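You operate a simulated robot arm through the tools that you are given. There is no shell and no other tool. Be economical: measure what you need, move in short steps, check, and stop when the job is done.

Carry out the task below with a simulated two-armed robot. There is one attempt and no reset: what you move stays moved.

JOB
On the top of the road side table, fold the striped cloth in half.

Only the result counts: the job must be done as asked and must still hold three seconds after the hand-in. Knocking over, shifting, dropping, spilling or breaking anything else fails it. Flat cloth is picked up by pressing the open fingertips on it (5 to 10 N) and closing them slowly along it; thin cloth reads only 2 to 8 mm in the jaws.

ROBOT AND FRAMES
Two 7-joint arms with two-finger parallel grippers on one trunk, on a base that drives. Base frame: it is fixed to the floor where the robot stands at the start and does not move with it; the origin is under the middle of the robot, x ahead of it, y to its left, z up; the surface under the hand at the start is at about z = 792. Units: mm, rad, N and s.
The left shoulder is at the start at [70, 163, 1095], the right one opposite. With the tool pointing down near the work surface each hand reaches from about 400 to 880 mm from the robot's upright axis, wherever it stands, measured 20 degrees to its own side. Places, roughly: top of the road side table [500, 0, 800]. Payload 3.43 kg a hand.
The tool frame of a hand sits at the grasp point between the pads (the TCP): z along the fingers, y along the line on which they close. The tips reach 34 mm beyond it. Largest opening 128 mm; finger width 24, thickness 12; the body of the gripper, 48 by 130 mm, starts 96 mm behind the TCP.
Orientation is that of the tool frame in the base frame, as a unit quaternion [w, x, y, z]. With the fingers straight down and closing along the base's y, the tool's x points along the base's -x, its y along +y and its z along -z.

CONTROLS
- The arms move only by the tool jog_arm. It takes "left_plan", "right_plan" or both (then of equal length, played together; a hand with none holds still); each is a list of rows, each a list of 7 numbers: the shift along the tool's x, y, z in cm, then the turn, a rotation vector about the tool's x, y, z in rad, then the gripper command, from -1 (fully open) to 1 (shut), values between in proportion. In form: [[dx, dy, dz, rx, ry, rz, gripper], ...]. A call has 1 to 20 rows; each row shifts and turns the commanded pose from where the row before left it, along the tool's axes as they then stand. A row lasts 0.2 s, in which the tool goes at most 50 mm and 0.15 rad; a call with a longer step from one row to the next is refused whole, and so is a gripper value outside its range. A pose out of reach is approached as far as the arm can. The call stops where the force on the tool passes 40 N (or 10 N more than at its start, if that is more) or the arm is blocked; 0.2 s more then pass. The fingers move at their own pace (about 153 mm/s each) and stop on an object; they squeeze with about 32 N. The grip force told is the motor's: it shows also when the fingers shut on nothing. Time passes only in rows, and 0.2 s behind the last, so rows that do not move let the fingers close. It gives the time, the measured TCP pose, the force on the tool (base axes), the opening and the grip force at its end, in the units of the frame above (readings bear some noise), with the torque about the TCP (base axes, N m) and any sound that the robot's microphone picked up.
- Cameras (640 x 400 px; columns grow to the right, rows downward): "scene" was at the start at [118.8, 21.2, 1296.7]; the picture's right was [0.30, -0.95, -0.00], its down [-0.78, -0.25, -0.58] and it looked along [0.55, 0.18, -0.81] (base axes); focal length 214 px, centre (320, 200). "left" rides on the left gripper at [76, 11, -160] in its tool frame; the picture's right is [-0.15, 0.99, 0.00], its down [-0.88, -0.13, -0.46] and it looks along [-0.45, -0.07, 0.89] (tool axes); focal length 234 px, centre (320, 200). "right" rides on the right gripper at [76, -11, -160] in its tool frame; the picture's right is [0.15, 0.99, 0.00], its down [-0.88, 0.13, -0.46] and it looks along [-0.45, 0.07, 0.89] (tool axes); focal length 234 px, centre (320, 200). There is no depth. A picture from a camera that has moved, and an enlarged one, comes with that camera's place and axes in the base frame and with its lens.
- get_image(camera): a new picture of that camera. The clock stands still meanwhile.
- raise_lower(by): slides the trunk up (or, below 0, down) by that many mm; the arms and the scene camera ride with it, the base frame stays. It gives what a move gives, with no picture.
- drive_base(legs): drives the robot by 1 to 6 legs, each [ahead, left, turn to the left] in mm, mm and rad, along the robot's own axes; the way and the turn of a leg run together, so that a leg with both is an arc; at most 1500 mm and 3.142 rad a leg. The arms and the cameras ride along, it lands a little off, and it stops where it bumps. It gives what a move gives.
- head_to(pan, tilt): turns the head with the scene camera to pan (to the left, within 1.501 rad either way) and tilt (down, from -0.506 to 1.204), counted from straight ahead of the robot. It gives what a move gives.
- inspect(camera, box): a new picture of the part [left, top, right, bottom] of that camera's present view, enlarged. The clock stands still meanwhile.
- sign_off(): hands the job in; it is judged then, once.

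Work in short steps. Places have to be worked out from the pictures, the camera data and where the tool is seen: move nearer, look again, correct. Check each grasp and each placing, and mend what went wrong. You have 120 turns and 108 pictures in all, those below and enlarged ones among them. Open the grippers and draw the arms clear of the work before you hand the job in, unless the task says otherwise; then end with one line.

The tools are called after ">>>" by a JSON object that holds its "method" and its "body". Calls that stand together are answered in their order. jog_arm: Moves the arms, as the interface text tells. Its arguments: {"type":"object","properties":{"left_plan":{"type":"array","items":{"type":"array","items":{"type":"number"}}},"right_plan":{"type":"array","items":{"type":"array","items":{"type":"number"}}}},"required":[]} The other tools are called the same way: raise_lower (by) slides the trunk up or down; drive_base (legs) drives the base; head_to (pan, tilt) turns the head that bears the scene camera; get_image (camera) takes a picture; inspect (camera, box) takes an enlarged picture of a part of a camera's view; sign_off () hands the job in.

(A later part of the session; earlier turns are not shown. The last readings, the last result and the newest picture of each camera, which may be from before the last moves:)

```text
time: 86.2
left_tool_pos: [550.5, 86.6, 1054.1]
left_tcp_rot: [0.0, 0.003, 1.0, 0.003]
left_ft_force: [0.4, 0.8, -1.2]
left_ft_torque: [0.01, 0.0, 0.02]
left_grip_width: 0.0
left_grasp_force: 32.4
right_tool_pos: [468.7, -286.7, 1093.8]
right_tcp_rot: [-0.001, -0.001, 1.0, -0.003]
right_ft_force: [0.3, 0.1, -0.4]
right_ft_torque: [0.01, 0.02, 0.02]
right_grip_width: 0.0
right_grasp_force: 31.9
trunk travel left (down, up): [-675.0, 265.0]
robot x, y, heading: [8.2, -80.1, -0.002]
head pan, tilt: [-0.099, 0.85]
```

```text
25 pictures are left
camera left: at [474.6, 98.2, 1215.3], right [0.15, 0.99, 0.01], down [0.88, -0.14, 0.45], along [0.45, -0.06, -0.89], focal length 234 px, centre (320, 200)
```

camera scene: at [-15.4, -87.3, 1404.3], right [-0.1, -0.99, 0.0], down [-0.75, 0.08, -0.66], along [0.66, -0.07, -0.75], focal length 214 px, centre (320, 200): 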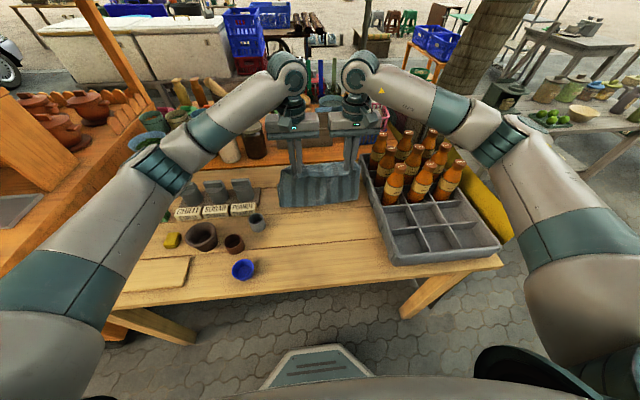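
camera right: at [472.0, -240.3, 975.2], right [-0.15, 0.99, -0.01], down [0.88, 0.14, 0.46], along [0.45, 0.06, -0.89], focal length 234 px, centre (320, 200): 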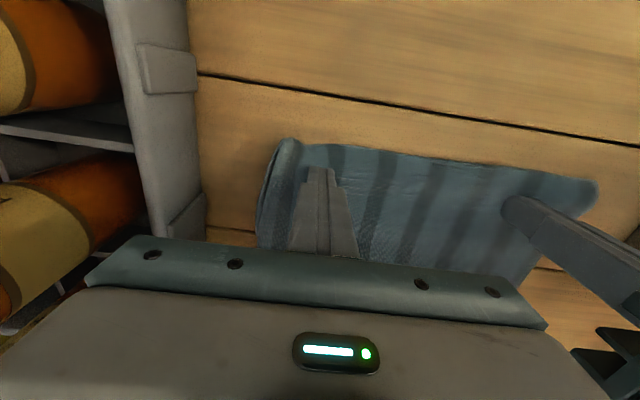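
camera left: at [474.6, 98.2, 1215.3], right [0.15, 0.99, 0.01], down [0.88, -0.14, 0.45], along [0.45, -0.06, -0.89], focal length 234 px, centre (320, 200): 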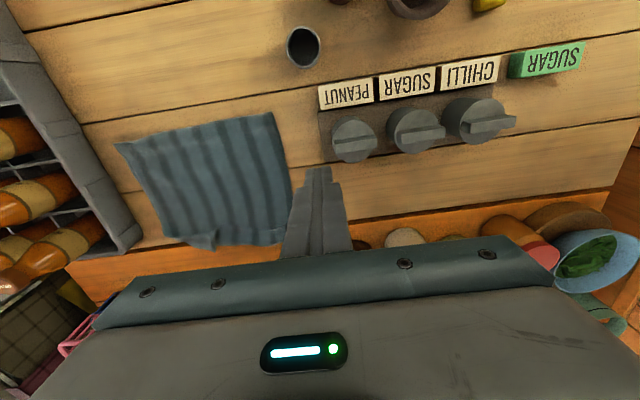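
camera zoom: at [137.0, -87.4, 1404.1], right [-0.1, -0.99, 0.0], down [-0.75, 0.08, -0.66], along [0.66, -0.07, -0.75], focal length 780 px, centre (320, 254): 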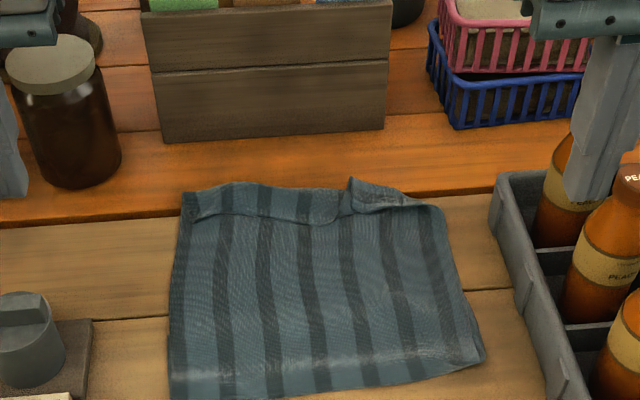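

Now there's a clear view: the cloth spans x≈518–790, with the top hem (about 50 mm) flipped back. I rake the hem forward again with four spread tines from x≈712.

>>> {"method": "jog_arm", "body": {"left_plan": [[-2.7, -2.45, 0, 0, 0, 0, 0.05], [-2.7, -2.45, 0, 0, 0, 0, 0.05], [-2.7, -2.45, 0, 0, 0, 0, 0.05], [-2.7, -2.45, 0, 0, 0, 0, 0.05], [-2.7, -2.45, 0, 0, 0, 0, 0.05], [-2.7, -2.45, 0, 0, 0, 0, 0.05], [0, 0, 4.6, 0, 0, 0, 0.05], [0, 0, 4.6, 0, 0, 0, 0.05], [0, 0, 4.6, 0, 0, 0, 0.05], [0, 0, 4.6, 0, 0, 0, 0.05], [0, 0, 4.0, 0, 0, 0, 0.05], [0, 0, 1.0, 0, 0, 0, 0.05], [0, 0, 0, 0, 0, 0, 0.05]], "right_plan": [[-4.05, 1.37, 0, 0, 0, 0, 0.05], [-4.05, 1.37, 0, 0, 0, 0, 0.05], [-4.05, 1.37, 0, 0, 0, 0, 0.05], [-4.05, 1.37, 0, 0, 0, 0, 0.05], [-4.05, 1.37, 0, 0, 0, 0, 0.05], [-4.05, 1.37, 0, 0, 0, 0, 0.05], [0, 0, 4.9, 0, 0, 0, 0.05], [0, 0, 4.9, 0, 0, 0, 0.05], [0, 0, 4.9, 0, 0, 0, 0.05], [0, 0, 4.9, 0, 0, 0, 0.05], [0, 0, 4.9, 0, 0, 0, 0.05], [0, 0, 2.9, 0, 0, 0, 0.05], [0, 0, 0, 0, 0, 0, 0.05]]}}

>>> {"method": "get_image", "body": {"camera": "right"}}

```text
time: 89.0
left_tool_pos: [710.3, -61.0, 817.1]
left_tcp_rot: [0.001, 0.002, 1.0, 0.004]
left_ft_force: [-0.2, -0.6, 0.0]
left_ft_torque: [-0.02, -0.02, 0.02]
left_grip_width: 61.1
left_grasp_force: 0.1
right_tool_pos: [715.0, -206.4, 822.6]
right_tcp_rot: [0.0, -0.003, 1.0, -0.002]
right_ft_force: [0.0, -0.1, 0.3]
right_ft_torque: [0.0, 0.01, -0.01]
right_grip_width: 60.9
right_grasp_force: 0.1
trunk travel left (down, up): [-675.0, 265.0]
robot x, y, heading: [9.3, -82.0, -0.005]
head pan, tilt: [-0.099, 0.85]
```

```text
24 pictures are left
camera right: at [638.9, -218.1, 980.9], right [-0.15, 0.99, -0.01], down [0.88, 0.14, 0.45], along [0.45, 0.06, -0.89], focal length 234 px, centre (320, 200)
```

right: 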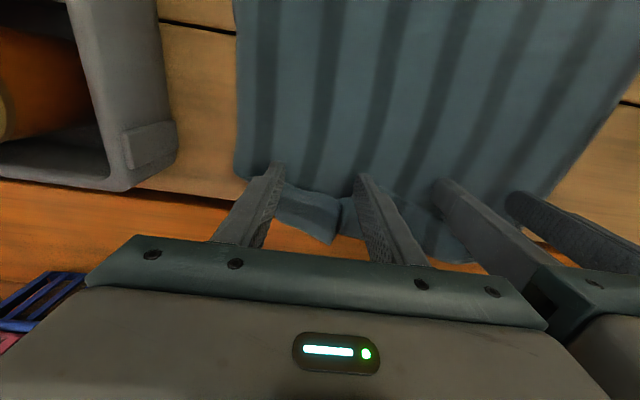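

In position just above the layer. I rake forward 105 mm, ending with a rising push-over.

>>> {"method": "jog_arm", "body": {"left_plan": [[0, 0, -0.3, 0, 0, 0, 0.05], [-1.5, 0, 0, 0, 0, 0, 0.05], [-1.5, 0, 0, 0, 0, 0, 0.05], [-1.5, 0, 0, 0, 0, 0, 0.05], [-1.5, 0, 0, 0, 0, 0, 0.05], [-1.5, 0, 0, 0, 0, 0, 0.05], [-1.5, 0, 0, 0, 0, 0, 0.05], [-1.0, 0, -0.5, 0, 0, 0, 0.05], [-0.8, 0, -0.8, 0, 0, 0, 0.05], [0, 0, 0, 0, 0, 0, 0.05]], "right_plan": [[0, 0, 0.1, 0, 0, 0, 0.05], [-1.5, 0, 0, 0, 0, 0, 0.05], [-1.5, 0, 0, 0, 0, 0, 0.05], [-1.5, 0, 0, 0, 0, 0, 0.05], [-1.5, 0, 0, 0, 0, 0, 0.05], [-1.5, 0, 0, 0, 0, 0, 0.05], [-1.5, 0, 0, 0, 0, 0, 0.05], [-1.0, 0, -0.5, 0, 0, 0, 0.05], [-0.8, 0, -0.8, 0, 0, 0, 0.05], [0, 0, 0, 0, 0, 0, 0.05]]}}

>>> {"method": "inspect", "body": {"camera": "scene", "box": [240, 120, 400, 240]}}

>>> {"method": "get_image", "body": {"camera": "right"}}

```text
time: 91.2
left_tool_pos: [804.8, -57.3, 836.0]
left_tcp_rot: [-0.001, 0.003, 1.0, 0.004]
left_ft_force: [1.1, 0.0, -0.2]
left_ft_torque: [0.0, -0.02, 0.01]
left_grip_width: 61.0
left_grasp_force: 0.1
left hand out of reach, approached as far as the arm can: row 8, 9
right_tool_pos: [820.2, -207.2, 833.5]
right_tcp_rot: [-0.001, -0.001, 1.0, -0.003]
right_ft_force: [-0.6, 0.0, 0.0]
right_ft_torque: [-0.02, -0.01, 0.02]
right_grip_width: 61.0
right_grasp_force: 0.1
trunk travel left (down, up): [-675.0, 265.0]
robot x, y, heading: [9.4, -78.4, -0.001]
head pan, tilt: [-0.099, 0.85]
```

```text
3.33 times, centred on (320, 180) of scene
camera zoom: at [136.0, -88.2, 1404.2], right [-0.1, -0.99, 0.0], down [-0.75, 0.08, -0.66], along [0.66, -0.07, -0.75], focal length 715 px, centre (320, 267)
```

zoom: 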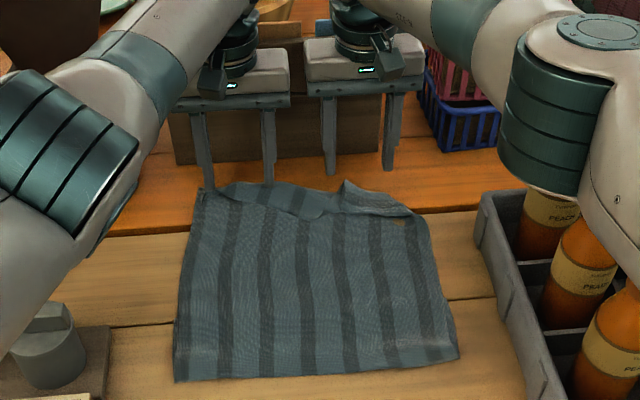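

```text
22 pictures are left
camera right: at [747.0, -217.9, 992.4], right [-0.15, 0.99, -0.01], down [0.88, 0.14, 0.45], along [0.45, 0.06, -0.89], focal length 234 px, centre (320, 200)
```

right: 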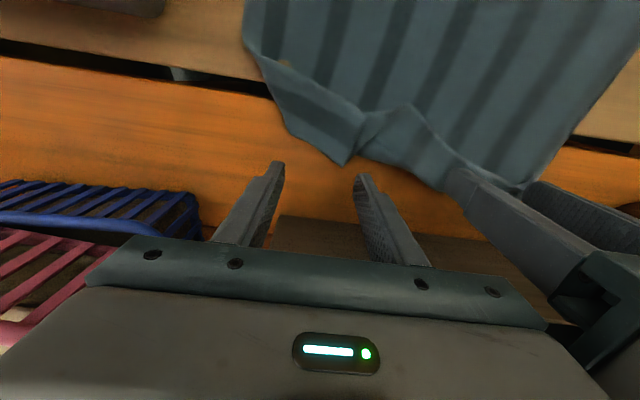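

The hem is partly open. Now I'll regrip the top layer near its two far corners (edge side forward), carry it back toward the robot so the bend moves back, then lay it on the bottom layer's edge. I position at about (750,−235) and (785,−38).

>>> {"method": "jog_arm", "body": {"left_plan": [[0, 0, -2.5, 0, 0, 0, 0.15], [1.8, 1.9, 0, 0, 0, 0, 0.15], [0, 0, 0, 0, 0, 0, 0.15], [0, 0, 2.5, 0, 0, 0, 0.15], [0, 0, 0.8, 0, 0, 0, 0.15], [0, 0, 0, 0, 0, 0, 0.15]], "right_plan": [[0, 0, -2.5, 0, 0, 0, 0.15], [3.5, -1.4, 0, 0, 0, 0, 0.15], [3.5, -1.4, 0, 0, 0, 0, 0.15], [0, 0, 2.5, 0, 0, 0, 0.15], [0, 0, 0.8, 0, 0, 0, 0.15], [0, 0, 0, 0, 0, 0, 0.15]]}}

>>> {"method": "get_image", "body": {"camera": "right"}}

>>> {"method": "get_image", "body": {"camera": "left"}}

```text
time: 92.6
left_tool_pos: [785.6, -35.1, 825.3]
left_tcp_rot: [0.001, 0.002, 1.0, 0.004]
left_ft_force: [0.1, 0.1, 0.6]
left_ft_torque: [-0.02, 0.02, 0.02]
left_grip_width: 54.4
left_grasp_force: 0.1
right_tool_pos: [751.4, -235.0, 824.3]
right_tcp_rot: [-0.001, 0.0, 1.0, -0.002]
right_ft_force: [0.2, -0.5, 0.5]
right_ft_torque: [-0.02, 0.0, 0.0]
right_grip_width: 54.5
right_grasp_force: 0.0
trunk travel left (down, up): [-675.0, 265.0]
robot x, y, heading: [7.8, -78.8, -0.005]
head pan, tilt: [-0.099, 0.85]
```

```text
21 pictures are left
camera right: at [677.4, -245.8, 982.5], right [-0.15, 0.99, -0.01], down [0.88, 0.14, 0.45], along [0.45, 0.06, -0.89], focal length 234 px, centre (320, 200)
```

right: 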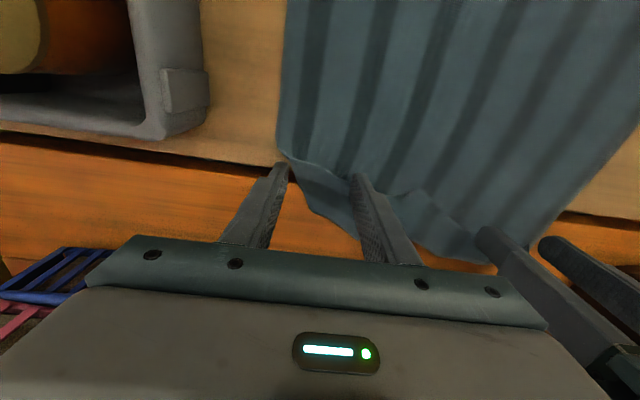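

```text
20 pictures are left
camera left: at [709.7, -23.7, 985.2], right [0.15, 0.99, 0.01], down [0.88, -0.14, 0.46], along [0.45, -0.06, -0.89], focal length 234 px, centre (320, 200)
```

left: 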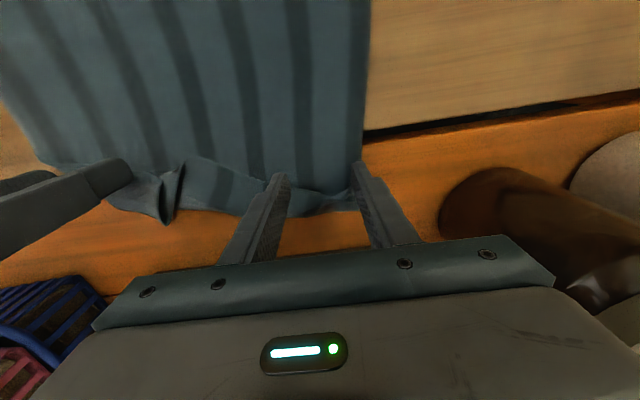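

Outer tips are at the very edge, so I shift right by (+12 y, −12 x) and left by (−10 y, −8 x), then go down close to contact.

>>> {"method": "jog_arm", "body": {"left_plan": [[0, 0, -1, 0, 0, 0, 0.15], [0.8, -1.0, 0, 0, 0, 0, 0.15], [0, 0, 1, 0, 0, 0, 0.15], [0, 0, 0.5, 0, 0, 0, 0.15], [0, 0, 0, 0, 0, 0, 0.15]], "right_plan": [[0, 0, -1, 0, 0, 0, 0.15], [1.2, 1.2, 0, 0, 0, 0, 0.15], [0, 0, 1, 0, 0, 0, 0.15], [0, 0, 0.5, 0, 0, 0, 0.15], [0, 0, 0, 0, 0, 0, 0.15]]}}

>>> {"method": "jog_arm", "body": {"left_plan": [[0, 0, 0.2, 0, 0, 0, 0.15], [0, 0, 0, 0, 0, 0, 0.15]], "right_plan": [[0, 0, 0.2, 0, 0, 0, 0.15], [0, 0, 0, 0, 0, 0, 0.15]]}}

>>> {"method": "jog_arm", "body": {"left_plan": [[0, 0, 0.12, 0, 0, 0, 0.15], [0, 0, 0, 0, 0, 0, 0.15]], "right_plan": [[0, 0, 0.12, 0, 0, 0, 0.15], [0, 0, 0, 0, 0, 0, 0.15]]}}

```text
time: 93.8
left_tool_pos: [776.4, -46.4, 821.7]
left_tcp_rot: [0.0, 0.002, 1.0, 0.004]
left_ft_force: [-0.6, -0.6, -1.2]
left_ft_torque: [0.0, 0.0, 0.01]
left_grip_width: 54.6
left_grasp_force: 0.0
right_tool_pos: [739.6, -223.2, 819.3]
right_tcp_rot: [-0.001, -0.002, 1.0, -0.003]
right_ft_force: [-0.2, 0.1, 0.1]
right_ft_torque: [0.03, -0.03, 0.01]
right_grip_width: 54.2
right_grasp_force: 0.1
trunk travel left (down, up): [-675.0, 265.0]
robot x, y, heading: [9.5, -78.8, -0.004]
head pan, tilt: [-0.099, 0.85]
```

```text
time: 94.4
left_tool_pos: [778.3, -46.7, 819.6]
left_tcp_rot: [0.0, 0.003, 1.0, 0.003]
left_ft_force: [0.4, 0.0, 0.3]
left_ft_torque: [0.02, 0.03, 0.0]
left_grip_width: 54.3
left_grasp_force: 0.1
right_tool_pos: [740.3, -223.1, 817.3]
right_tcp_rot: [-0.001, -0.002, 1.0, -0.003]
right_ft_force: [-0.4, -0.3, 0.8]
right_ft_torque: [-0.03, 0.0, 0.0]
right_grip_width: 54.3
right_grasp_force: 0.0
trunk travel left (down, up): [-675.0, 265.0]
robot x, y, heading: [7.6, -77.7, -0.001]
head pan, tilt: [-0.099, 0.85]
```

```text
time: 95.0
left_tool_pos: [778.9, -46.7, 818.5]
left_tcp_rot: [0.0, 0.003, 1.0, 0.003]
left_ft_force: [0.0, -0.2, 0.2]
left_ft_torque: [0.0, 0.01, 0.02]
left_grip_width: 54.6
left_grasp_force: 0.0
right_tool_pos: [740.3, -222.5, 818.2]
right_tcp_rot: [-0.001, -0.002, 1.0, -0.002]
right_ft_force: [-1.0, -0.2, -0.2]
right_ft_torque: [-0.04, 0.0, -0.02]
right_grip_width: 54.4
right_grasp_force: 0.1
trunk travel left (down, up): [-675.0, 265.0]
robot x, y, heading: [5.3, -80.4, -0.003]
head pan, tilt: [-0.099, 0.85]
```

Stepping down further.

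>>> {"method": "jog_arm", "body": {"left_plan": [[0, 0, 0.15, 0, 0, 0, 0.15], [0, 0, 0, 0, 0, 0, 0.15]], "right_plan": [[0, 0, 0.1, 0, 0, 0, 0.15], [0, 0, 0, 0, 0, 0, 0.15]]}}

>>> {"method": "jog_arm", "body": {"left_plan": [[0, 0, 0.12, 0, 0, 0, 0.15], [0, 0, 0, 0, 0, 0, 0.15]], "right_plan": [[0, 0, 0.08, 0, 0, 0, 0.15], [0, 0, 0, 0, 0, 0, 0.15]]}}

>>> {"method": "jog_arm", "body": {"left_plan": [[0, 0, 0.1, 0, 0, 0, 0.15], [0, 0, 0, 0, 0, 0, 0.15]], "right_plan": [[0, 0, 0.05, 0, 0, 0, 0.15], [0, 0, 0, 0, 0, 0, 0.15]]}}

```text
time: 95.6
left_tool_pos: [777.8, -47.7, 817.7]
left_tcp_rot: [0.0, 0.003, 1.0, 0.003]
left_ft_force: [-0.2, -0.1, 0.6]
left_ft_torque: [-0.01, 0.02, 0.04]
left_grip_width: 54.5
left_grasp_force: 0.0
right_tool_pos: [740.3, -221.9, 815.5]
right_tcp_rot: [0.0, -0.001, 1.0, -0.003]
right_ft_force: [0.4, 0.0, 3.1]
right_ft_torque: [-0.16, 0.0, -0.02]
right_grip_width: 54.8
right_grasp_force: 0.3
trunk travel left (down, up): [-675.0, 265.0]
robot x, y, heading: [8.7, -81.4, -0.002]
head pan, tilt: [-0.099, 0.85]
```

```text
time: 96.2
left_tool_pos: [777.7, -47.1, 817.2]
left_tcp_rot: [0.001, 0.003, 1.0, 0.003]
left_ft_force: [0.2, 0.0, 0.0]
left_ft_torque: [-0.03, 0.0, 0.01]
left_grip_width: 54.5
left_grasp_force: 0.1
right_tool_pos: [739.8, -223.1, 815.8]
right_tcp_rot: [0.0, -0.001, 1.0, -0.003]
right_ft_force: [0.0, -1.0, 8.9]
right_ft_torque: [-0.36, -0.08, 0.01]
right_grip_width: 54.7
right_grasp_force: 0.7
trunk travel left (down, up): [-675.0, 265.0]
robot x, y, heading: [9.2, -76.7, -0.007]
head pan, tilt: [-0.099, 0.85]
```

```text
time: 96.8
left_tool_pos: [777.9, -46.5, 816.4]
left_tcp_rot: [0.001, 0.003, 1.0, 0.003]
left_ft_force: [-0.1, -0.5, 0.6]
left_ft_torque: [-0.03, 0.01, -0.03]
left_grip_width: 54.2
left_grasp_force: 0.0
right_tool_pos: [739.6, -222.4, 814.7]
right_tcp_rot: [0.001, -0.002, 1.0, -0.003]
right_ft_force: [2.7, -0.8, 12.2]
right_ft_torque: [-0.41, -0.12, 0.04]
right_grip_width: 55.0
right_grasp_force: 0.5
trunk travel left (down, up): [-675.0, 265.0]
robot x, y, heading: [4.0, -78.7, -0.008]
head pan, tilt: [-0.099, 0.85]
```

On the right, all force is on the outer finger, so I roll it by 0.02 rad to balance. The left needs to go lower.

>>> {"method": "jog_arm", "body": {"left_plan": [[0, 0, 0.12, 0, 0, 0, 0.15], [0, 0, 0, 0, 0, 0, 0.15]], "right_plan": [[0, 0, 0, 0.02, 0, 0, 0.15], [0, 0, 0, 0, 0, 0, 0.15]]}}

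>>> {"method": "jog_arm", "body": {"left_plan": [[0, 0, 0.12, 0, 0, 0, 0.15], [0, 0, 0, 0, 0, 0, 0.15]], "right_plan": [[0, 0, 0, 0, 0, 0, 0.15], [0, 0, 0, 0, 0, 0, 0.15]]}}

```text
time: 97.4
left_tool_pos: [777.8, -46.4, 816.3]
left_tcp_rot: [0.002, 0.002, 1.0, 0.003]
left_ft_force: [-1.3, -0.1, 6.4]
left_ft_torque: [-0.25, -0.06, -0.01]
left_grip_width: 54.6
left_grasp_force: 0.1
right_tool_pos: [738.3, -221.2, 816.4]
right_tcp_rot: [0.0, -0.002, 1.0, -0.013]
right_ft_force: [1.9, -0.5, 8.8]
right_ft_torque: [0.26, -0.05, -0.08]
right_grip_width: 54.5
right_grasp_force: 0.0
trunk travel left (down, up): [-675.0, 265.0]
robot x, y, heading: [6.4, -80.7, 0.001]
head pan, tilt: [-0.099, 0.85]
```

```text
time: 98.0
left_tool_pos: [778.7, -47.5, 816.0]
left_tcp_rot: [0.002, 0.003, 1.0, 0.003]
left_ft_force: [-0.8, 0.6, 12.8]
left_ft_torque: [-0.43, -0.07, -0.03]
left_grip_width: 54.5
left_grasp_force: 0.0
right_tool_pos: [738.8, -220.9, 816.3]
right_tcp_rot: [0.0, -0.002, 1.0, -0.014]
right_ft_force: [1.9, 0.2, 6.1]
right_ft_torque: [0.14, -0.05, -0.03]
right_grip_width: 54.3
right_grasp_force: 0.2
trunk travel left (down, up): [-675.0, 265.0]
robot x, y, heading: [4.1, -79.5, -0.004]
head pan, tilt: [-0.099, 0.85]
```

Balancing both: right back by 0.006 rad, left rolled 0.012.

>>> {"method": "jog_arm", "body": {"left_plan": [[0, 0, 0, 0.012, 0, 0, 0.15], [0, 0, 0, 0, 0, 0, 0.15], [0, 0, 0, 0, 0, 0, 0.15]], "right_plan": [[0, 0, 0, -0.006, 0, 0, 0.15], [0, 0, 0, 0, 0, 0, 0.15], [0, 0, 0, 0, 0, 0, 0.15]]}}

```text
time: 98.8
left_tool_pos: [777.4, -47.2, 816.1]
left_tcp_rot: [0.002, 0.003, 1.0, -0.003]
left_ft_force: [2.9, -1.4, 11.8]
left_ft_torque: [-0.01, -0.11, -0.05]
left_grip_width: 54.7
left_grasp_force: 0.2
right_tool_pos: [737.3, -223.4, 816.1]
right_tcp_rot: [0.0, -0.001, 1.0, -0.01]
right_ft_force: [1.0, 0.4, 6.3]
right_ft_torque: [0.07, -0.1, -0.04]
right_grip_width: 54.5
right_grasp_force: 0.2
trunk travel left (down, up): [-675.0, 265.0]
robot x, y, heading: [8.8, -78.5, -0.003]
head pan, tilt: [-0.099, 0.85]
```

Both are balanced at 6–12 N. I close slowly, moving the hands so the inner fingers stay put.

>>> {"method": "jog_arm", "body": {"left_plan": [[0, -0.05, 0, 0, 0, 0, 0.18], [0, -0.05, 0, 0, 0, 0, 0.21], [0, -0.05, 0, 0, 0, 0, 0.24], [0, -0.05, 0, 0, 0, 0, 0.27], [0, -0.05, 0, 0, 0, 0, 0.3], [0, -0.05, 0, 0, 0, 0, 0.33], [0, -0.05, 0, 0, 0, 0, 0.36], [0, -0.05, 0, 0, 0, 0, 0.39], [0, -0.05, 0, 0, 0, 0, 0.42], [0, -0.05, 0, 0, 0, 0, 0.45], [0, -0.05, 0, 0, 0, 0, 0.48], [0, -0.05, 0, 0, 0, 0, 0.51], [0, -0.05, 0, 0, 0, 0, 0.54], [0, -0.05, 0, 0, 0, 0, 0.57], [0, -0.05, 0, 0, 0, 0, 0.6]], "right_plan": [[0, 0.05, 0, 0, 0, 0, 0.18], [0, 0.05, 0, 0, 0, 0, 0.21], [0, 0.05, 0, 0, 0, 0, 0.24], [0, 0.05, 0, 0, 0, 0, 0.27], [0, 0.05, 0, 0, 0, 0, 0.3], [0, 0.05, 0, 0, 0, 0, 0.33], [0, 0.05, 0, 0, 0, 0, 0.36], [0, 0.05, 0, 0, 0, 0, 0.39], [0, 0.05, 0, 0, 0, 0, 0.42], [0, 0.05, 0, 0, 0, 0, 0.45], [0, 0.05, 0, 0, 0, 0, 0.48], [0, 0.05, 0, 0, 0, 0, 0.51], [0, 0.05, 0, 0, 0, 0, 0.54], [0, 0.05, 0, 0, 0, 0, 0.57], [0, 0.05, 0, 0, 0, 0, 0.6]]}}

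>>> {"method": "jog_arm", "body": {"left_plan": [[0, -0.05, 0, 0, 0, 0, 0.63], [0, -0.05, 0, 0, 0, 0, 0.66], [0, -0.05, 0, 0, 0, 0, 0.69], [0, -0.05, 0, 0, 0, 0, 0.72], [0, -0.05, 0, 0, 0, 0, 0.75], [0, -0.05, 0, 0, 0, 0, 0.78], [0, -0.05, 0, 0, 0, 0, 0.81], [0, -0.05, 0, 0, 0, 0, 0.84], [0, -0.05, 0, 0, 0, 0, 0.87], [0, 0, 0, 0, 0, 0, 0.9], [0, 0, 0, 0, 0, 0, 0.93], [0, 0, 0, 0, 0, 0, 0.96], [0, 0, 0, 0, 0, 0, 1], [0, 0, 0, 0, 0, 0, 1], [0, 0, 0, 0, 0, 0, 1]], "right_plan": [[0, 0.05, 0, 0, 0, 0, 0.63], [0, 0.05, 0, 0, 0, 0, 0.66], [0, 0.05, 0, 0, 0, 0, 0.69], [0, 0.05, 0, 0, 0, 0, 0.72], [0, 0.05, 0, 0, 0, 0, 0.75], [0, 0.05, 0, 0, 0, 0, 0.78], [0, 0.05, 0, 0, 0, 0, 0.81], [0, 0.05, 0, 0, 0, 0, 0.84], [0, 0.05, 0, 0, 0, 0, 0.87], [0, 0, 0, 0, 0, 0, 0.9], [0, 0, 0, 0, 0, 0, 0.93], [0, 0, 0, 0, 0, 0, 0.96], [0, 0, 0, 0, 0, 0, 1], [0, 0, 0, 0, 0, 0, 1], [0, 0, 0, 0, 0, 0, 1]]}}

```text
time: 102.0
left_tool_pos: [774.8, -53.3, 816.3]
left_tcp_rot: [0.003, 0.003, 1.0, -0.003]
left_ft_force: [2.6, 2.0, 23.4]
left_ft_torque: [0.0, -0.24, 0.0]
left_grip_width: 26.5
left_grasp_force: 0.5
right_tool_pos: [738.6, -214.4, 816.2]
right_tcp_rot: [0.001, -0.002, 1.0, -0.01]
right_ft_force: [1.0, -0.5, 4.7]
right_ft_torque: [-0.08, -0.09, 0.01]
right_grip_width: 25.8
right_grasp_force: 0.1
trunk travel left (down, up): [-675.0, 265.0]
robot x, y, heading: [5.9, -78.1, -0.006]
head pan, tilt: [-0.099, 0.85]
```

```text
time: 105.2
left_tool_pos: [775.7, -60.4, 816.9]
left_tcp_rot: [0.001, 0.002, 1.0, -0.002]
left_ft_force: [1.9, -3.7, 27.0]
left_ft_torque: [-0.32, -0.24, -0.02]
left_grip_width: 2.5
left_grasp_force: 32.3
right_tool_pos: [737.4, -210.3, 816.8]
right_tcp_rot: [0.001, -0.002, 1.0, -0.01]
right_ft_force: [0.2, 0.2, 2.1]
right_ft_torque: [0.01, 0.02, -0.05]
right_grip_width: 1.5
right_grasp_force: 31.8
trunk travel left (down, up): [-675.0, 265.0]
robot x, y, heading: [8.3, -80.7, -0.004]
head pan, tilt: [-0.099, 0.85]
```

Left reads 2.5 mm, right 1.5 mm. I lift 40 mm and check both grips.

>>> {"method": "jog_arm", "body": {"left_plan": [[0, 0, -1, 0, 0, 0, 1], [0.5, 0, -1.5, 0, 0, 0, 1], [0.5, 0, -1.5, 0, 0, 0, 1], [0, 0, 0, 0, 0, 0, 1]], "right_plan": [[0, 0, -1, 0, 0, 0, 1], [0.5, 0, -1.5, 0, 0, 0, 1], [0.5, 0, -1.5, 0, 0, 0, 1], [0, 0, 0, 0, 0, 0, 1]]}}

>>> {"method": "inspect", "body": {"camera": "scene", "box": [240, 120, 400, 240]}}

>>> {"method": "get_image", "body": {"camera": "right"}}

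```text
time: 106.2
left_tool_pos: [767.6, -58.5, 853.1]
left_tcp_rot: [0.0, 0.002, 1.0, -0.003]
left_ft_force: [-0.1, 0.6, -1.1]
left_ft_torque: [-0.03, 0.0, 0.0]
left_grip_width: 2.4
left_grasp_force: 32.3
right_tool_pos: [727.9, -209.4, 854.2]
right_tcp_rot: [-0.001, -0.001, 1.0, -0.01]
right_ft_force: [0.4, 0.9, -0.6]
right_ft_torque: [0.0, 0.02, -0.01]
right_grip_width: 1.7
right_grasp_force: 31.7
trunk travel left (down, up): [-675.0, 265.0]
robot x, y, heading: [10.0, -79.4, -0.005]
head pan, tilt: [-0.099, 0.85]
```

```text
3.33 times, centred on (320, 180) of scene
camera zoom: at [136.4, -87.7, 1404.1], right [-0.1, -0.99, 0.0], down [-0.75, 0.08, -0.66], along [0.66, -0.07, -0.75], focal length 715 px, centre (320, 267)
```

zoom: 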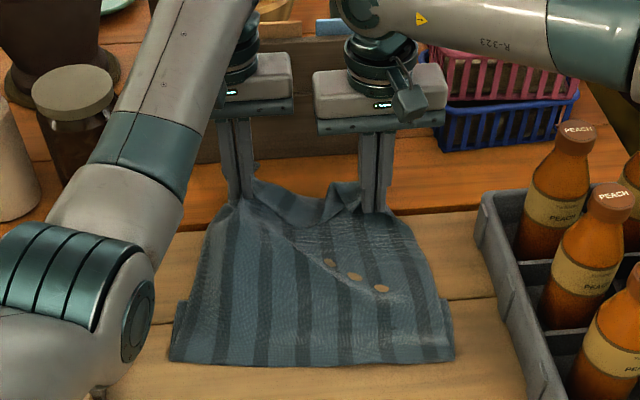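

```text
18 pictures are left
camera right: at [653.7, -217.9, 1013.6], right [-0.15, 0.99, -0.02], down [0.88, 0.14, 0.45], along [0.45, 0.05, -0.89], focal length 234 px, centre (320, 200)
```

right: 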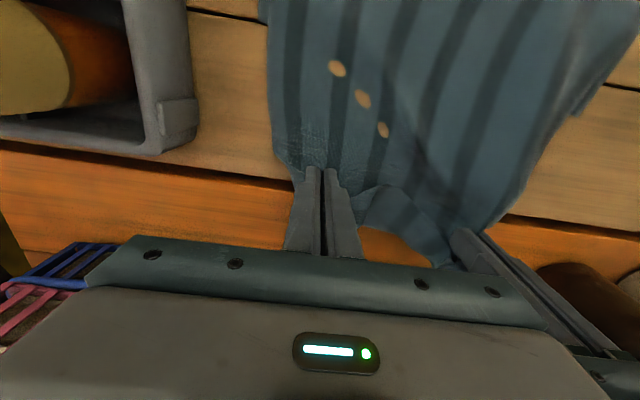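

Both grips hold, and the bottom layer's edge is visible: about (645,20) left and (622,−282) right. I carry the top edge back toward the robot at about 70 mm height so the bend rolls back.

>>> {"method": "jog_arm", "body": {"left_plan": [[3.0, 0.3, -1.5, 0, 0, 0, 1], [3.8, 0.2, -1.5, 0, 0, 0, 1], [3.8, 0, 0, 0, 0, 0, 1], [3.8, 0, 0, 0, 0, 0, 1], [3.8, 0, 0, 0, 0, 0, 1], [3.8, 0, 0, 0, 0, 0, 1], [3.8, 0, 0, 0, 0, 0, 1], [0, 0, 0, 0, 0, 0, 1]], "right_plan": [[2.8, -0.3, -1.5, 0, 0, 0, 1], [3.5, -0.2, -1.5, 0, 0, 0, 1], [3.5, 0, 0, 0, 0, 0, 1], [3.5, 0, 0, 0, 0, 0, 1], [3.5, 0, 0, 0, 0, 0, 1], [3.5, 0, 0, 0, 0, 0, 1], [3.5, 0, 0, 0, 0, 0, 1], [0, 0, 0, 0, 0, 0, 1]]}}

>>> {"method": "inspect", "body": {"camera": "scene", "box": [240, 130, 400, 270]}}

>>> {"method": "get_image", "body": {"camera": "right"}}

```text
time: 108.0
left_tool_pos: [515.2, -51.1, 878.9]
left_tcp_rot: [0.0, 0.004, 1.0, -0.003]
left_ft_force: [0.3, -0.5, -1.2]
left_ft_torque: [-0.03, 0.03, 0.01]
left_grip_width: 2.3
left_grasp_force: 32.4
right_tool_pos: [493.7, -216.0, 883.8]
right_tcp_rot: [-0.001, -0.001, 1.0, -0.011]
right_ft_force: [-0.3, 0.1, -0.1]
right_ft_torque: [0.02, 0.03, -0.01]
right_grip_width: 1.6
right_grasp_force: 31.5
trunk travel left (down, up): [-675.0, 265.0]
robot x, y, heading: [8.5, -79.6, -0.002]
head pan, tilt: [-0.099, 0.85]
```

```text
2.86 times, centred on (320, 200) of scene
camera zoom: at [136.7, -87.9, 1404.1], right [-0.1, -0.99, 0.0], down [-0.75, 0.08, -0.66], along [0.66, -0.07, -0.75], focal length 613 px, centre (320, 200)
```

zoom: 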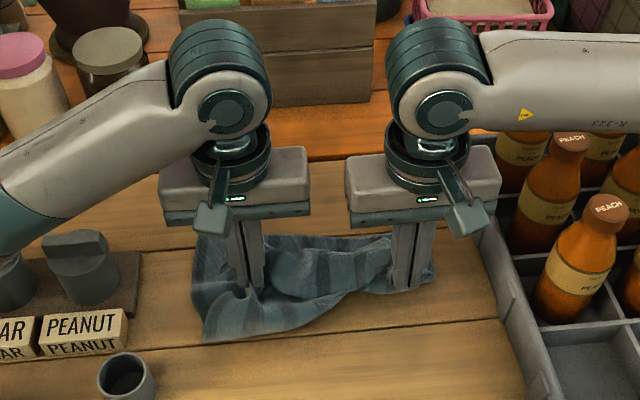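

```text
16 pictures are left
camera right: at [417.9, -223.4, 1043.5], right [-0.15, 0.99, -0.02], down [0.88, 0.14, 0.45], along [0.45, 0.05, -0.89], focal length 234 px, centre (320, 200)
```

right: 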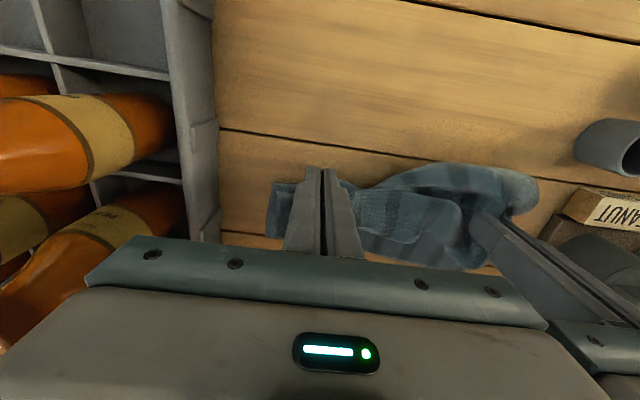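

The slack bunched under the hands. Better to unfold fully: I drive back 250 mm with the edge held, pulling the cloth out straight again; the grips already face the right way for the next fold.

>>> {"method": "drive_base", "body": {"legs": [[-250, 0, 0]]}}

>>> {"method": "inspect", "body": {"camera": "scene", "box": [220, 100, 420, 270]}}

```text
time: 109.8
left_tool_pos: [262.2, -52.2, 879.3]
left_tcp_rot: [0.002, 0.005, 1.0, -0.003]
left_ft_force: [0.4, 0.1, -0.7]
left_ft_torque: [-0.02, -0.01, 0.0]
left_grip_width: 2.1
left_grasp_force: 31.8
right_tool_pos: [240.8, -214.5, 884.3]
right_tcp_rot: [-0.002, 0.0, 1.0, -0.009]
right_ft_force: [0.4, 0.6, 0.7]
right_ft_torque: [0.04, 0.0, -0.07]
right_grip_width: 1.5
right_grasp_force: 32.4
trunk travel left (down, up): [-675.0, 265.0]
robot x, y, heading: [-245.9, -75.4, -0.01]
head pan, tilt: [-0.099, 0.85]
```

```text
2.35 times, centred on (320, 185) of scene
camera zoom: at [-115.5, -87.0, 1404.2], right [-0.11, -0.99, 0.0], down [-0.75, 0.08, -0.66], along [0.66, -0.07, -0.75], focal length 505 px, centre (320, 235)
```

zoom: 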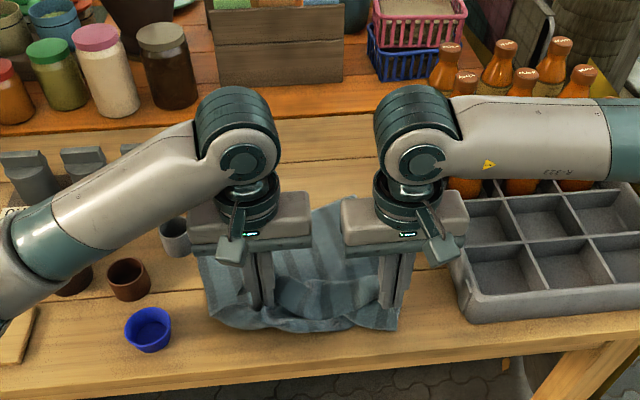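

The cloth moved back as a whole; the far edge seems near x≈510 now. I check with a wrist camera before folding forward.

>>> {"method": "get_image", "body": {"camera": "left"}}

>>> {"method": "get_image", "body": {"camera": "right"}}

```text
14 pictures are left
camera left: at [187.6, -38.2, 1040.0], right [0.15, 0.99, -0.01], down [0.88, -0.13, 0.46], along [0.45, -0.08, -0.89], focal length 234 px, centre (320, 200)
```

left: 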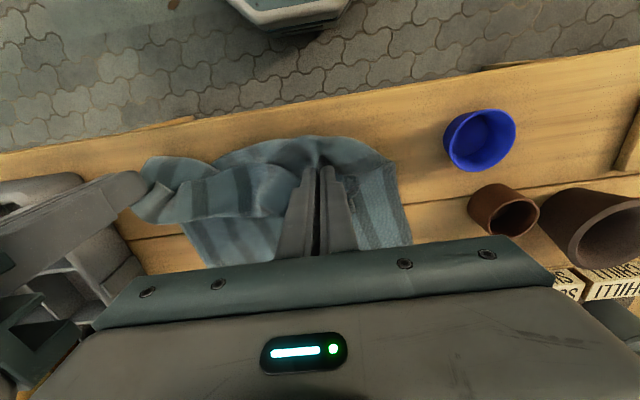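

```text
13 pictures are left
camera right: at [166.0, -223.3, 1043.9], right [-0.15, 0.99, -0.02], down [0.88, 0.14, 0.45], along [0.45, 0.05, -0.89], focal length 234 px, centre (320, 200)
```

right: 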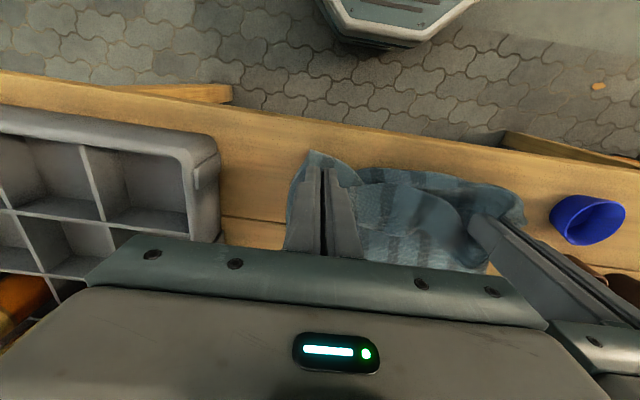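

The loop now lies behind the grips, as wanted. I sweep forward 200 mm at the same height, spreading the hands slightly.

>>> {"method": "jog_arm", "body": {"left_plan": [[-3.0, 0.1, 0, 0, 0, 0, 1], [-3.4, 0.1, 0, 0, 0, 0, 1], [-3.4, 0.1, 0, 0, 0, 0, 1], [-3.4, 0.1, 0, 0, 0, 0, 1], [-3.4, 0.1, 0, 0, 0, 0, 1], [-3.4, 0.1, 0, 0, 0, 0, 1], [0, 0, 0, 0, 0, 0, 1]], "right_plan": [[-3.0, -0.1, 0, 0, 0, 0, 1], [-3.4, -0.1, 0, 0, 0, 0, 1], [-3.4, -0.1, 0, 0, 0, 0, 1], [-3.4, -0.1, 0, 0, 0, 0, 1], [-3.4, -0.1, 0, 0, 0, 0, 1], [-3.4, -0.1, 0, 0, 0, 0, 1], [0, 0, 0, 0, 0, 0, 1]]}}

>>> {"method": "inspect", "body": {"camera": "scene", "box": [240, 110, 400, 250]}}

>>> {"method": "get_image", "body": {"camera": "right"}}

```text
time: 111.4
left_tool_pos: [463.8, -46.3, 880.1]
left_tcp_rot: [0.001, 0.005, 1.0, -0.003]
left_ft_force: [-0.1, -0.8, -0.4]
left_ft_torque: [-0.01, 0.0, 0.01]
left_grip_width: 2.4
left_grasp_force: 32.4
right_tool_pos: [439.7, -221.2, 883.3]
right_tcp_rot: [0.001, 0.0, 1.0, -0.01]
right_ft_force: [-0.1, -0.3, -0.2]
right_ft_torque: [0.02, 0.0, -0.04]
right_grip_width: 1.6
right_grasp_force: 32.0
trunk travel left (down, up): [-675.0, 265.0]
robot x, y, heading: [-245.5, -79.0, -0.006]
head pan, tilt: [-0.099, 0.85]
```

```text
2.86 times, centred on (320, 180) of scene
camera zoom: at [-116.3, -87.0, 1404.3], right [-0.11, -0.99, 0.0], down [-0.75, 0.08, -0.66], along [0.66, -0.07, -0.75], focal length 613 px, centre (320, 257)
```

zoom: 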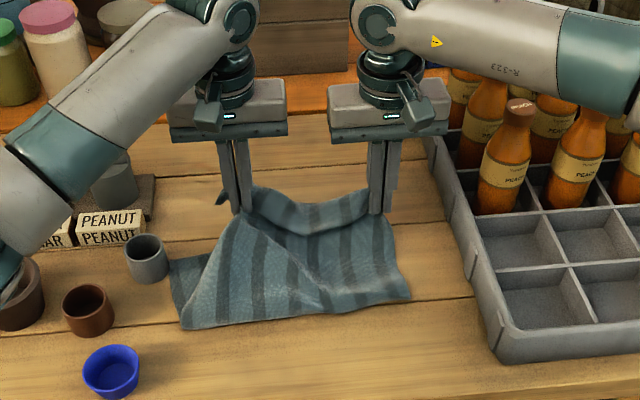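

```text
11 pictures are left
camera right: at [365.3, -230.1, 1043.0], right [-0.15, 0.99, -0.02], down [0.88, 0.14, 0.45], along [0.45, 0.05, -0.89], focal length 234 px, centre (320, 200)
```

right: 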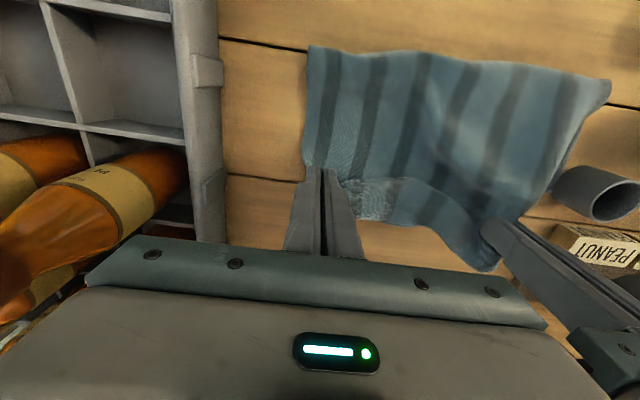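

The bend rolls at half the hand speed as it should, but the bottom layer has crept and rucked. I'll straighten everything by lowering, shifting 20 mm away from the cup, and dragging the cloth back toward the robot by its held edge.

>>> {"method": "jog_arm", "body": {"left_plan": [[1.5, -0.7, 1.5, 0, 0, 0, 1], [2, -0.7, 1.5, 0, 0, 0, 1], [2, -0.6, 1.2, 0, 0, 0, 1], [0, 0, 0, 0, 0, 0, 1]], "right_plan": [[1, -0.7, 1.5, 0, 0, 0, 1], [1, -0.7, 1.5, 0, 0, 0, 1], [1.1, -0.6, 1.4, 0, 0, 0, 1], [0, 0, 0, 0, 0, 0, 1]]}}

>>> {"method": "drive_base", "body": {"legs": [[-280, -5, 0]]}}

>>> {"method": "inspect", "body": {"camera": "scene", "box": [220, 80, 420, 240]}}

```text
time: 112.4
left_tool_pos: [409.6, -66.9, 836.8]
left_tcp_rot: [0.0, 0.005, 1.0, -0.003]
left_ft_force: [-0.2, 0.0, 0.3]
left_ft_torque: [0.0, -0.01, 0.01]
left_grip_width: 2.4
left_grasp_force: 31.5
right_tool_pos: [409.3, -244.7, 840.4]
right_tcp_rot: [0.0, 0.0, 1.0, -0.01]
right_ft_force: [0.2, -0.5, 0.6]
right_ft_torque: [0.06, -0.01, 0.0]
right_grip_width: 1.7
right_grasp_force: 31.9
trunk travel left (down, up): [-675.0, 265.0]
robot x, y, heading: [-242.3, -77.2, -0.003]
head pan, tilt: [-0.099, 0.85]
```

```text
time: 114.3
left_tool_pos: [140.9, -69.1, 837.8]
left_tcp_rot: [0.0, 0.004, 1.0, -0.002]
left_ft_force: [-0.2, -0.4, 0.3]
left_ft_torque: [0.0, -0.02, 0.0]
left_grip_width: 2.5
left_grasp_force: 31.6
right_tool_pos: [140.9, -246.1, 841.0]
right_tcp_rot: [-0.001, -0.001, 1.0, -0.01]
right_ft_force: [-0.3, -0.4, 0.0]
right_ft_torque: [-0.01, -0.01, -0.02]
right_grip_width: 1.8
right_grasp_force: 32.2
trunk travel left (down, up): [-675.0, 265.0]
robot x, y, heading: [-505.8, -83.5, -0.006]
head pan, tilt: [-0.099, 0.85]
```

```text
2.50 times, centred on (320, 160) of scene
camera zoom: at [-383.0, -90.2, 1404.2], right [-0.1, -0.99, 0.0], down [-0.75, 0.08, -0.66], along [0.66, -0.07, -0.75], focal length 536 px, centre (320, 300)
```

zoom: 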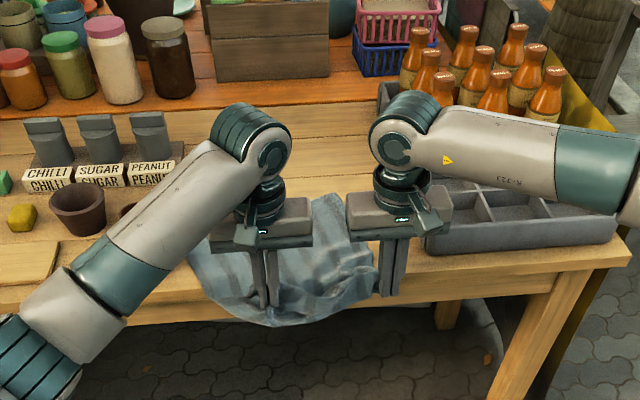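

The cloth is now essentially straight, from about x≈100 (draped over the table's near edge) to x≈430. I raise the tips and fold by driving forward with the edge held, the grips now facing the right way.

>>> {"method": "jog_arm", "body": {"left_plan": [[0, 0, -2.5, 0, 0, 0, 1], [0, 0, -2.3, 0, 0, 0, 1], [0, 0, 0, 0, 0, 0, 1]], "right_plan": [[0, 0, -2.5, 0, 0, 0, 1], [0, 0, -2.0, 0, 0, 0, 1], [0, 0, 0, 0, 0, 0, 1]]}}

>>> {"method": "drive_base", "body": {"legs": [[240, 0, 0]]}}

>>> {"method": "inspect", "body": {"camera": "scene", "box": [220, 110, 420, 270]}}

>>> {"method": "get_image", "body": {"camera": "left"}}

```text
time: 115.1
left_tool_pos: [141.8, -69.7, 883.7]
left_tcp_rot: [0.0, 0.002, 1.0, -0.002]
left_ft_force: [-0.3, 0.4, 0.9]
left_ft_torque: [0.01, -0.01, 0.0]
left_grip_width: 2.6
left_grasp_force: 32.0
right_tool_pos: [140.8, -246.2, 886.8]
right_tcp_rot: [-0.001, -0.001, 1.0, -0.01]
right_ft_force: [0.1, -0.3, 0.6]
right_ft_torque: [-0.01, 0.03, -0.02]
right_grip_width: 1.8
right_grasp_force: 31.6
trunk travel left (down, up): [-675.0, 265.0]
robot x, y, heading: [-508.4, -78.1, -0.003]
head pan, tilt: [-0.099, 0.85]
```

```text
time: 116.9
left_tool_pos: [385.0, -74.1, 884.2]
left_tcp_rot: [0.0, 0.005, 1.0, -0.003]
left_ft_force: [0.2, 0.2, 0.0]
left_ft_torque: [-0.03, 0.01, -0.01]
left_grip_width: 2.6
left_grasp_force: 32.2
right_tool_pos: [381.8, -251.4, 887.2]
right_tcp_rot: [-0.001, 0.003, 1.0, -0.01]
right_ft_force: [-0.7, -0.2, -0.2]
right_ft_torque: [0.04, -0.02, -0.01]
right_grip_width: 1.6
right_grasp_force: 31.8
trunk travel left (down, up): [-675.0, 265.0]
robot x, y, heading: [-269.1, -84.4, -0.009]
head pan, tilt: [-0.099, 0.85]
```

```text
2.50 times, centred on (320, 190) of scene
camera zoom: at [-139.8, -92.9, 1404.2], right [-0.11, -0.99, 0.0], down [-0.75, 0.08, -0.66], along [0.66, -0.07, -0.75], focal length 536 px, centre (320, 225)
```

zoom: 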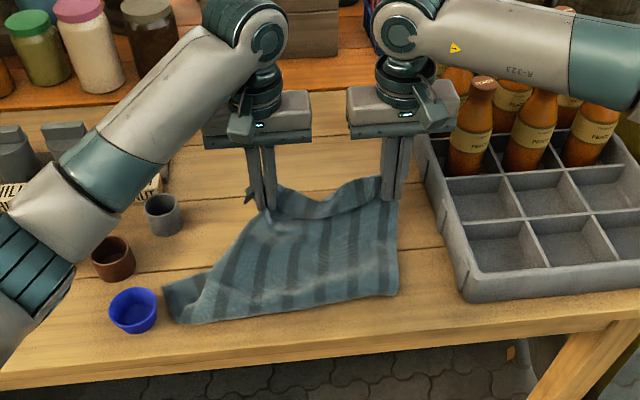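

```text
8 pictures are left
camera left: at [309.9, -60.6, 1044.1], right [0.16, 0.99, -0.01], down [0.88, -0.14, 0.46], along [0.45, -0.08, -0.89], focal length 234 px, centre (320, 200)
```

left: 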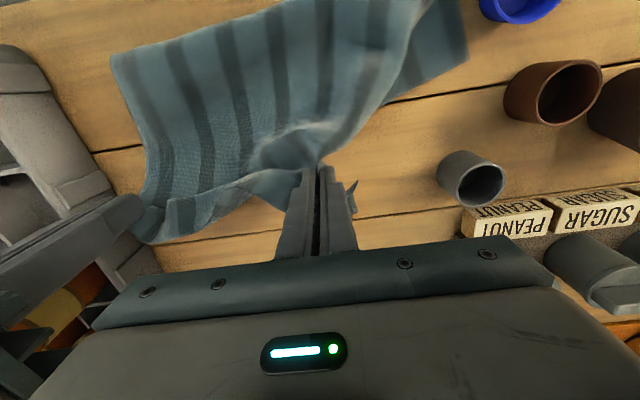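

The cloth is still rucked on the left. A cleaner way is to lift the held edge until the whole cloth hangs free, so all folds drop out. Then I touch the lower edge down at the far side, lay half while moving back, and fold forward. I lift now, moving slightly back and left.

>>> {"method": "jog_arm", "body": {"left_plan": [[1, 0, -3, 0, 0, 0, 1], [1, 0, -4, 0, 0, 0, 1], [1, 0, -4, 0, 0, 0, 1], [0.5, 0, -4.3, 0, 0, 0, 1], [0, 0.4, -4.5, 0, 0, 0, 1], [0, 0.6, -4.5, 0, 0, 0, 1], [0, 0.7, -4.5, 0, 0, 0, 1], [0, 0.7, -4.5, 0, 0, 0, 1], [0, 0, -2, 0, 0, 0, 1], [0, 0, 0, 0, 0, 0, 1], [0, 0, 0, 0, 0, 0, 1]], "right_plan": [[1, 0, -3, 0, 0, 0, 1], [1, 0, -4, 0, 0, 0, 1], [1, 0, -4, 0, 0, 0, 1], [0.5, 0, -4.3, 0, 0, 0, 1], [0, 0.4, -4.5, 0, 0, 0, 1], [0, 0.6, -4.5, 0, 0, 0, 1], [0, 0.7, -4.5, 0, 0, 0, 1], [0, 0.7, -4.5, 0, 0, 0, 1], [0, 0, -2, 0, 0, 0, 1], [0, 0, 0, 0, 0, 0, 1], [0, 0, 0, 0, 0, 0, 1]]}}

>>> {"method": "get_image", "body": {"camera": "scene"}}

```text
time: 119.3
left_tool_pos: [351.1, -50.7, 1236.8]
left_tcp_rot: [0.0, 0.005, 1.0, -0.003]
left_ft_force: [-0.1, 1.0, -0.2]
left_ft_torque: [0.0, -0.04, 0.02]
left_grip_width: 2.3
left_grasp_force: 31.9
right_tool_pos: [349.2, -220.3, 1238.2]
right_tcp_rot: [-0.001, 0.002, 1.0, -0.009]
right_ft_force: [-0.7, -0.3, -0.4]
right_ft_torque: [0.02, 0.0, -0.03]
right_grip_width: 1.4
right_grasp_force: 32.4
trunk travel left (down, up): [-675.0, 265.0]
robot x, y, heading: [-267.4, -80.3, -0.01]
head pan, tilt: [-0.099, 0.85]
```

```text
7 pictures are left
camera scene: at [-140.5, -92.7, 1404.3], right [-0.11, -0.99, 0.0], down [-0.75, 0.08, -0.66], along [0.66, -0.07, -0.75], focal length 214 px, centre (320, 200)
```

scene: 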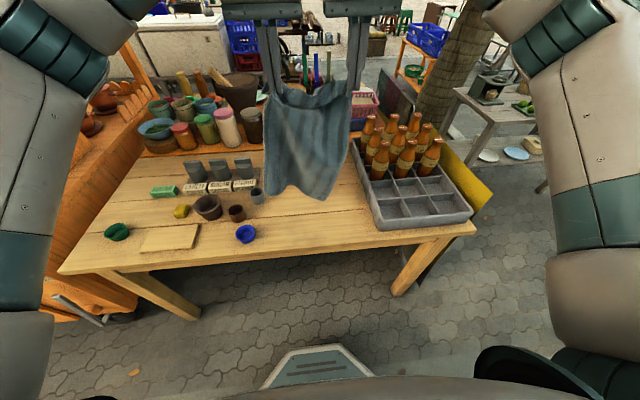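

The cloth now hangs free and straight, and all other objects are in place. I drive forward 220 so the hang line is over x≈570. Then I level it (left 30 mm lower, since its grip is further from the edge), spread the hands slightly and let it settle.

>>> {"method": "drive_base", "body": {"legs": [[220, 0, 0]]}}

>>> {"method": "jog_arm", "body": {"left_plan": [[0, 0.4, 1.5, 0, 0, 0, 1], [0, 0.4, 1.5, 0, 0, 0, 1], [0, 0, 0, 0, 0, 0, 1], [0, 0, 0, 0, 0, 0, 1], [0, 0, 0, 0, 0, 0, 1], [0, 0, 0, 0, 0, 0, 1], [0, 0, 0, 0, 0, 0, 1], [0, 0, 0, 0, 0, 0, 1]], "right_plan": [[0, -0.4, 0, 0, 0, 0, 1], [0, -0.4, 0, 0, 0, 0, 1], [0, 0, 0, 0, 0, 0, 1], [0, 0, 0, 0, 0, 0, 1], [0, 0, 0, 0, 0, 0, 1], [0, 0, 0, 0, 0, 0, 1], [0, 0, 0, 0, 0, 0, 1], [0, 0, 0, 0, 0, 0, 1]]}}

>>> {"method": "inspect", "body": {"camera": "scene", "box": [220, 40, 420, 220]}}

```text
time: 121.0
left_tool_pos: [571.3, -51.2, 1236.4]
left_tcp_rot: [0.0, 0.005, 1.0, -0.003]
left_ft_force: [0.6, -0.3, -0.1]
left_ft_torque: [0.0, -0.01, -0.02]
left_grip_width: 2.5
left_grasp_force: 31.8
right_tool_pos: [570.0, -221.7, 1239.2]
right_tcp_rot: [0.001, 0.003, 1.0, -0.009]
right_ft_force: [0.2, 0.1, 0.8]
right_ft_torque: [0.0, 0.02, 0.0]
right_grip_width: 2.0
right_grasp_force: 31.8
trunk travel left (down, up): [-675.0, 265.0]
robot x, y, heading: [-47.7, -87.3, -0.011]
head pan, tilt: [-0.099, 0.85]
```

```text
time: 122.8
left_tool_pos: [574.8, -45.7, 1207.0]
left_tcp_rot: [0.0, 0.005, 1.0, -0.003]
left_ft_force: [-1.0, -0.1, -0.6]
left_ft_torque: [-0.01, 0.03, -0.01]
left_grip_width: 2.5
left_grasp_force: 31.9
right_tool_pos: [571.1, -229.0, 1239.8]
right_tcp_rot: [0.0, 0.001, 1.0, -0.01]
right_ft_force: [-0.4, 1.1, -1.4]
right_ft_torque: [0.0, 0.02, 0.01]
right_grip_width: 1.5
right_grasp_force: 32.5
trunk travel left (down, up): [-675.0, 265.0]
robot x, y, heading: [-48.1, -81.9, -0.011]
head pan, tilt: [-0.099, 0.85]
```

```text
2.22 times, centred on (320, 130) of scene
camera zoom: at [80.6, -94.9, 1404.2], right [-0.11, -0.99, 0.0], down [-0.75, 0.08, -0.66], along [0.66, -0.07, -0.75], focal length 477 px, centre (320, 356)
```

zoom: 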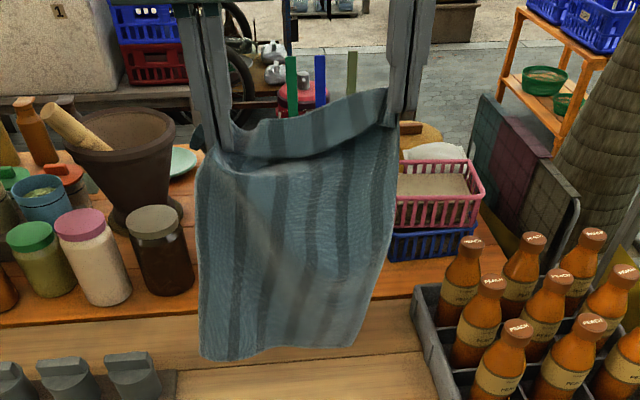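

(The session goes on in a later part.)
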